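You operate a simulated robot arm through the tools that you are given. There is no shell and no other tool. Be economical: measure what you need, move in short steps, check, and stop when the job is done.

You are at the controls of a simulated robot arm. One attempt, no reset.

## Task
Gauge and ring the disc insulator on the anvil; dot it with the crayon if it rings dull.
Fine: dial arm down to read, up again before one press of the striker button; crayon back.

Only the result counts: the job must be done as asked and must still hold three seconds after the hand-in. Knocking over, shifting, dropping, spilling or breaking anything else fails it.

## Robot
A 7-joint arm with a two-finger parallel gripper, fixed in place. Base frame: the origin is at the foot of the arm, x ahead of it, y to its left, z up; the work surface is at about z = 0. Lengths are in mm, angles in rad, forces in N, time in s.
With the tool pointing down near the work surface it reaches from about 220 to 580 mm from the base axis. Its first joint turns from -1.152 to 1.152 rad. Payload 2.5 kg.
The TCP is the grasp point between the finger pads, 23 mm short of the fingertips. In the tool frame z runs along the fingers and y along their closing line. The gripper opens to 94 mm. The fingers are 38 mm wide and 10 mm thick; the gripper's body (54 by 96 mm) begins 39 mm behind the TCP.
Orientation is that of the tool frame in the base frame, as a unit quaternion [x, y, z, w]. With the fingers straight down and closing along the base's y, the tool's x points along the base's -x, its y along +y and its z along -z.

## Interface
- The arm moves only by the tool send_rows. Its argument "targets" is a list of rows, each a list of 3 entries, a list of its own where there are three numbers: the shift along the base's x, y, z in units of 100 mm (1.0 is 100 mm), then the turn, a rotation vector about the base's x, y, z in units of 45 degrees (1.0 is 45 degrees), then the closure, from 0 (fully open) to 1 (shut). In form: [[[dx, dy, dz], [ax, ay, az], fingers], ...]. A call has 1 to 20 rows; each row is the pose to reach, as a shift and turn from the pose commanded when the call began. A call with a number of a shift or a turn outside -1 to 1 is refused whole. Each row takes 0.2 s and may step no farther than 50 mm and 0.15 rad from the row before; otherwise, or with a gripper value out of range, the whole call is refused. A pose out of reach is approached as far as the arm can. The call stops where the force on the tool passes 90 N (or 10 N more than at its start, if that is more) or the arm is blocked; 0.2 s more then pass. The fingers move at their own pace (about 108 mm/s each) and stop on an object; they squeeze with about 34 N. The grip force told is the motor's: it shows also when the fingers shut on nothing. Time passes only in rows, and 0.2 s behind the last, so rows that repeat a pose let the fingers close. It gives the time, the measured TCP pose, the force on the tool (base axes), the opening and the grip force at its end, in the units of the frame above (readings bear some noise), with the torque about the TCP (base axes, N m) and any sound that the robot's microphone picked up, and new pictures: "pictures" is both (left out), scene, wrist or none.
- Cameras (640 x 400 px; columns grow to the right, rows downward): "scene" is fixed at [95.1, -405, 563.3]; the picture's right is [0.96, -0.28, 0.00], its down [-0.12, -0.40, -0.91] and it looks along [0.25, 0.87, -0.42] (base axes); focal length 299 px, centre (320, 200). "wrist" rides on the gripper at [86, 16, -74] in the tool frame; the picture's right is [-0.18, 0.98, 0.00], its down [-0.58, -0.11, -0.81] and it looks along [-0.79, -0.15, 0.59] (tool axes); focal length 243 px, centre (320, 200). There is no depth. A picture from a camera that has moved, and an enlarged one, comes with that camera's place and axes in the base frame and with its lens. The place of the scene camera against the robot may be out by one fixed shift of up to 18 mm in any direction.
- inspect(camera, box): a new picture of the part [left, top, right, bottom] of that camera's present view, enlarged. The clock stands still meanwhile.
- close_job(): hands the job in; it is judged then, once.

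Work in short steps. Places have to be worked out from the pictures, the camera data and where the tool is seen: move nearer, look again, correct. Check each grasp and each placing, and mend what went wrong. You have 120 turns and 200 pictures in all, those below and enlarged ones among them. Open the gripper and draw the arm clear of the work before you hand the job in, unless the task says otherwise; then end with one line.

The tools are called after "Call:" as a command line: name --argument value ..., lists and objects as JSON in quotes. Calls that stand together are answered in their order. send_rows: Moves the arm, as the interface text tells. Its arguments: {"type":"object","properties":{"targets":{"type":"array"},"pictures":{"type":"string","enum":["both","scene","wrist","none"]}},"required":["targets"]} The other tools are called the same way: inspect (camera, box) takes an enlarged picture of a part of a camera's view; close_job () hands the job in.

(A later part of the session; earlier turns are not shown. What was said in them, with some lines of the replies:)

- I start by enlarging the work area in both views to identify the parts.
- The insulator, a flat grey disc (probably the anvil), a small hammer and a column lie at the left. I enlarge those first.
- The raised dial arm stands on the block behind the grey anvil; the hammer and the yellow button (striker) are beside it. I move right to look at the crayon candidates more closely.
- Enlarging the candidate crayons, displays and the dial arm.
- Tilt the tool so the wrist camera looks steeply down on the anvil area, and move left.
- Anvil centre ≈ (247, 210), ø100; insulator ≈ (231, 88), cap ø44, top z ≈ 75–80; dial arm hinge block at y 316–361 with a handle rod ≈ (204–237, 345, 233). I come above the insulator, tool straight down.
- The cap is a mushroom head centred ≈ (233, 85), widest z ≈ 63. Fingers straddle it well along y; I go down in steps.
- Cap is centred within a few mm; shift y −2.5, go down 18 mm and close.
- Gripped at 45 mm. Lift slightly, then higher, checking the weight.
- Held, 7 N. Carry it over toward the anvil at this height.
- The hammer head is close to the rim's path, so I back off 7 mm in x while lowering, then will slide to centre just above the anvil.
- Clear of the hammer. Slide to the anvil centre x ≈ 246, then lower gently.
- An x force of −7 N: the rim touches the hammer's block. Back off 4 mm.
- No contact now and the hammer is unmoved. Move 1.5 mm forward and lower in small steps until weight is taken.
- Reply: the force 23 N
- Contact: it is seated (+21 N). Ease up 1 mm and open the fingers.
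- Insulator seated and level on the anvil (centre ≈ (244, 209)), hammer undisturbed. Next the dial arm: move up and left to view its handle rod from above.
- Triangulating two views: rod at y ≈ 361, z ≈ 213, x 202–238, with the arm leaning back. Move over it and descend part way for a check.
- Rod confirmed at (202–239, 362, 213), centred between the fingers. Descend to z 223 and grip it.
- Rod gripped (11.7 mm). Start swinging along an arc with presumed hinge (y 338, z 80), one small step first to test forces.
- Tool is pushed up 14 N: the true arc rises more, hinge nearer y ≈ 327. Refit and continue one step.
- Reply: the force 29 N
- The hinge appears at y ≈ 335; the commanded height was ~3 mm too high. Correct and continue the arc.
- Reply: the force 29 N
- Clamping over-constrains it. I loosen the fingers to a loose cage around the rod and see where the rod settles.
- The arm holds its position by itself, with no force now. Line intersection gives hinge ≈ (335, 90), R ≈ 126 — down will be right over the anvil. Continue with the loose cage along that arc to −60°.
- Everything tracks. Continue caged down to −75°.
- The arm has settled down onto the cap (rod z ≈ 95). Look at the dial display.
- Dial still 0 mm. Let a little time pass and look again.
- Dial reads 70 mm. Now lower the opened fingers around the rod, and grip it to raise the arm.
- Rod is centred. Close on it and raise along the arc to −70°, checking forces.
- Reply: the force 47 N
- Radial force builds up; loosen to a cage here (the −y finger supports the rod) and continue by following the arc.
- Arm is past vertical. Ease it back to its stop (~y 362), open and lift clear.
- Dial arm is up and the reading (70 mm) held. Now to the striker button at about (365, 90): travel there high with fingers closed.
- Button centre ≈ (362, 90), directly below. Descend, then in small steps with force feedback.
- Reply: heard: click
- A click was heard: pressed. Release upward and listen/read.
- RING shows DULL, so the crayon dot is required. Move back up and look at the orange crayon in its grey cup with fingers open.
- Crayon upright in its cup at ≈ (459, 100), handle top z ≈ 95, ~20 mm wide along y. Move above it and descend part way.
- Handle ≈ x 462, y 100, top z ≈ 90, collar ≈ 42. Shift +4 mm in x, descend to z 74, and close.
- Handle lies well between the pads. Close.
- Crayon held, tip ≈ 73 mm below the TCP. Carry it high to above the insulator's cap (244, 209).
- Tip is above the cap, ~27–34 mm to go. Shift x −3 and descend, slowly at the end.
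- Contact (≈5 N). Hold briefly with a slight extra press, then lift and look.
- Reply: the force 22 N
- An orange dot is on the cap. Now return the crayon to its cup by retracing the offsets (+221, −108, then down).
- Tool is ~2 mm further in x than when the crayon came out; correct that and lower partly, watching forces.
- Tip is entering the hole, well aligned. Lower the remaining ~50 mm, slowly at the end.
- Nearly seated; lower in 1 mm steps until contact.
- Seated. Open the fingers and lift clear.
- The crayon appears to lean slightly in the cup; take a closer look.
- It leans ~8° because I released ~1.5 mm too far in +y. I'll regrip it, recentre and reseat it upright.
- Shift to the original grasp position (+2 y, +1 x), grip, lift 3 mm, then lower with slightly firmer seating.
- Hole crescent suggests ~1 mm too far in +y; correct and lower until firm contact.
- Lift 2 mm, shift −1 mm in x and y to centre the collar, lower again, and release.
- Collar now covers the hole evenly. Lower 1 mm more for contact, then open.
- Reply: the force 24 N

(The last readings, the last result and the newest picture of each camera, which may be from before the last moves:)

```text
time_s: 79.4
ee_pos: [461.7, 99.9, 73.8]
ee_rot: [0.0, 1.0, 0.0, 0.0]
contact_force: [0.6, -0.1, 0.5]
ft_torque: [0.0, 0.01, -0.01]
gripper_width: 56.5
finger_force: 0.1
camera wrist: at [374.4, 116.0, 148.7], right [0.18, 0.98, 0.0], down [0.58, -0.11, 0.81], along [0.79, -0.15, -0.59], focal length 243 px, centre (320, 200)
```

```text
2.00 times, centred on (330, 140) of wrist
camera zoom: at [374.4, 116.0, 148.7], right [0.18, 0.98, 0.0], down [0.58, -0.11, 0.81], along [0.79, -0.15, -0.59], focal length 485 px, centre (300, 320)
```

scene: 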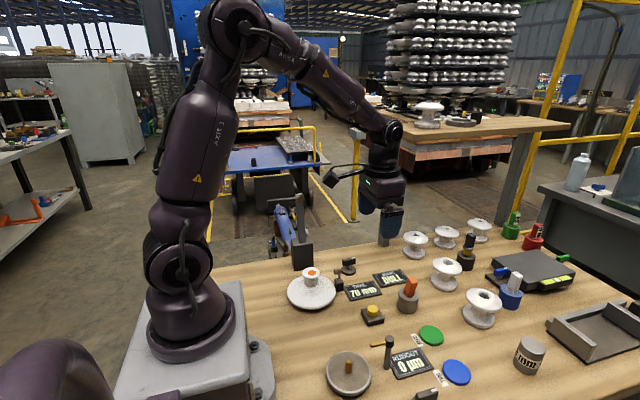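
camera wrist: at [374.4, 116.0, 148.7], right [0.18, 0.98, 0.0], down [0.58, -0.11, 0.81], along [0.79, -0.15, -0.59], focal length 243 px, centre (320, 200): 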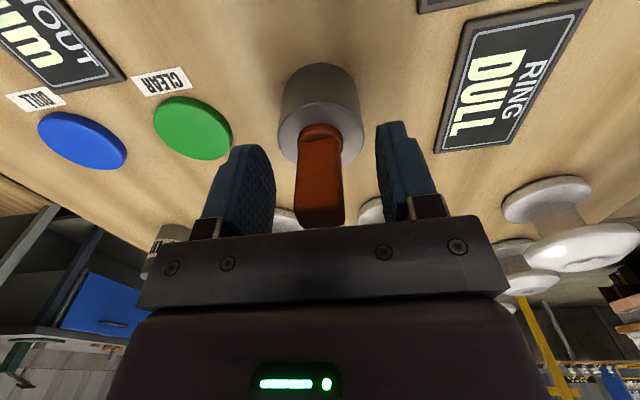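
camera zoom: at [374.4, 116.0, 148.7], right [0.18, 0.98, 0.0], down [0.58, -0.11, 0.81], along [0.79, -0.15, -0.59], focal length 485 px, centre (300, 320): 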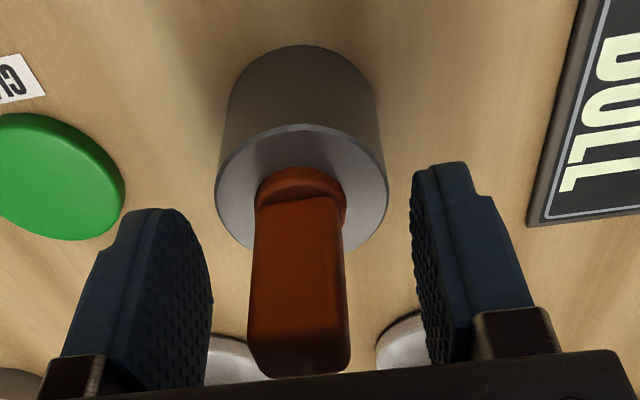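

Now upright, matching the original picture. Lift clear and verify everything.

Call:
send_rows --targets '[[[0, 0, 0.3], [0, 0, 0], 0.4], [[0, 0, 0.7], [0, 0, 0], 0.3], [[0, 0, 1], [0, 0, 0], 0]]' --pictures "none"

Call:
send_rows --targets '[[[-0.1, 0, 0.4], [0, 0, 0], 0], [[-0.3, 0, 0.8], [0, 0, 0], 0], [[-0.6, 0, 1], [0, 0, 0], 0], [[-1, 0, 1], [0, 0, 0], 0], [[-1, 0, 1], [0, 0, 0], 0]]' --pictures "both"

Call:
inspect --camera "scene" --box '[270, 180, 470, 330]'

Call:
inspect --camera "scene" --box '[370, 250, 450, 330]'

```text
time_s: 80.2
ee_pos: [460.6, 100.0, 173.8]
ee_rot: [0.0, 1.0, 0.0, 0.0]
contact_force: [-0.6, 0.0, 0.5]
ft_torque: [-0.03, -0.01, -0.02]
gripper_width: 94.1
finger_force: 0.1
```

```text
time_s: 81.4
ee_pos: [361.8, 101.3, 276.4]
ee_rot: [0.0, 1.0, 0.0, 0.0]
contact_force: [-0.4, 0.5, 0.0]
ft_torque: [-0.02, 0.0, 0.0]
gripper_width: 94.0
finger_force: 0.1
camera wrist: at [274.6, 117.2, 350.0], right [0.18, 0.98, 0.0], down [0.58, -0.11, 0.81], along [0.79, -0.15, -0.59], focal length 243 px, centre (320, 200)
```

scene: 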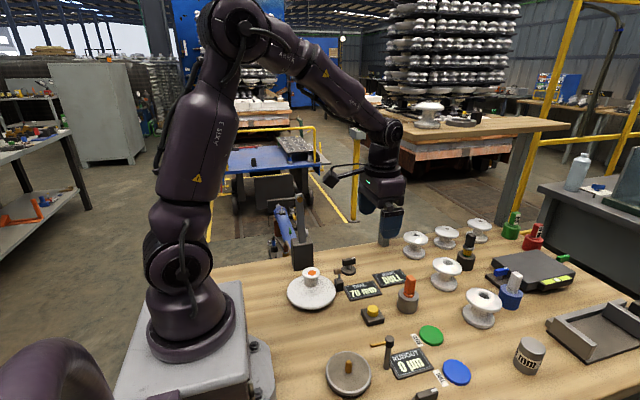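
wrist: 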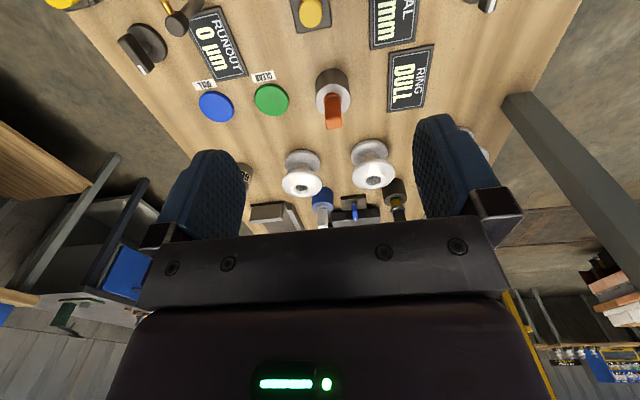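

```text
2.67 times, centred on (370, 255) of scene
camera zoom: at [95.1, -405.0, 563.3], right [0.96, -0.28, 0.0], down [-0.12, -0.4, -0.91], along [0.25, 0.87, -0.42], focal length 797 px, centre (187, 53)
```

zoom: 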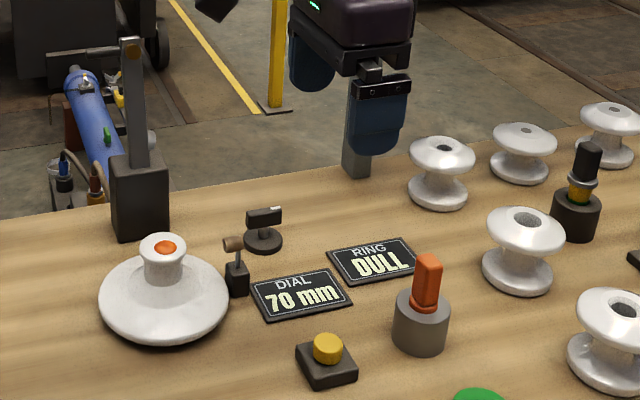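

```text
5.00 times, centred on (410, 290) of scene
camera zoom: at [95.1, -405.0, 563.3], right [0.96, -0.28, 0.0], down [-0.12, -0.4, -0.91], along [0.25, 0.87, -0.42], focal length 1494 px, centre (-130, -250)
```

zoom: 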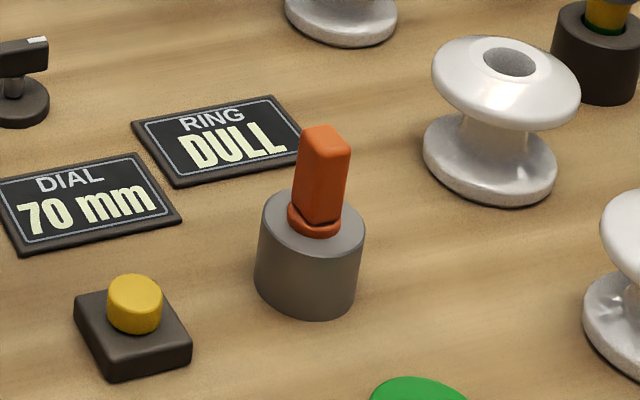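

The insulator is on the anvil and dotted, the dial arm is up, the crayon stands upright in its cup, and the arm is clear with the gripper open. Handing in.

Call:
close_job

```text
The job is handed in.
```

The disc insulator gauged 70 mm and rang dull on one press of the striker, so I dotted its cap with the orange crayon; the crayon is back in its cup and the dial arm is up.
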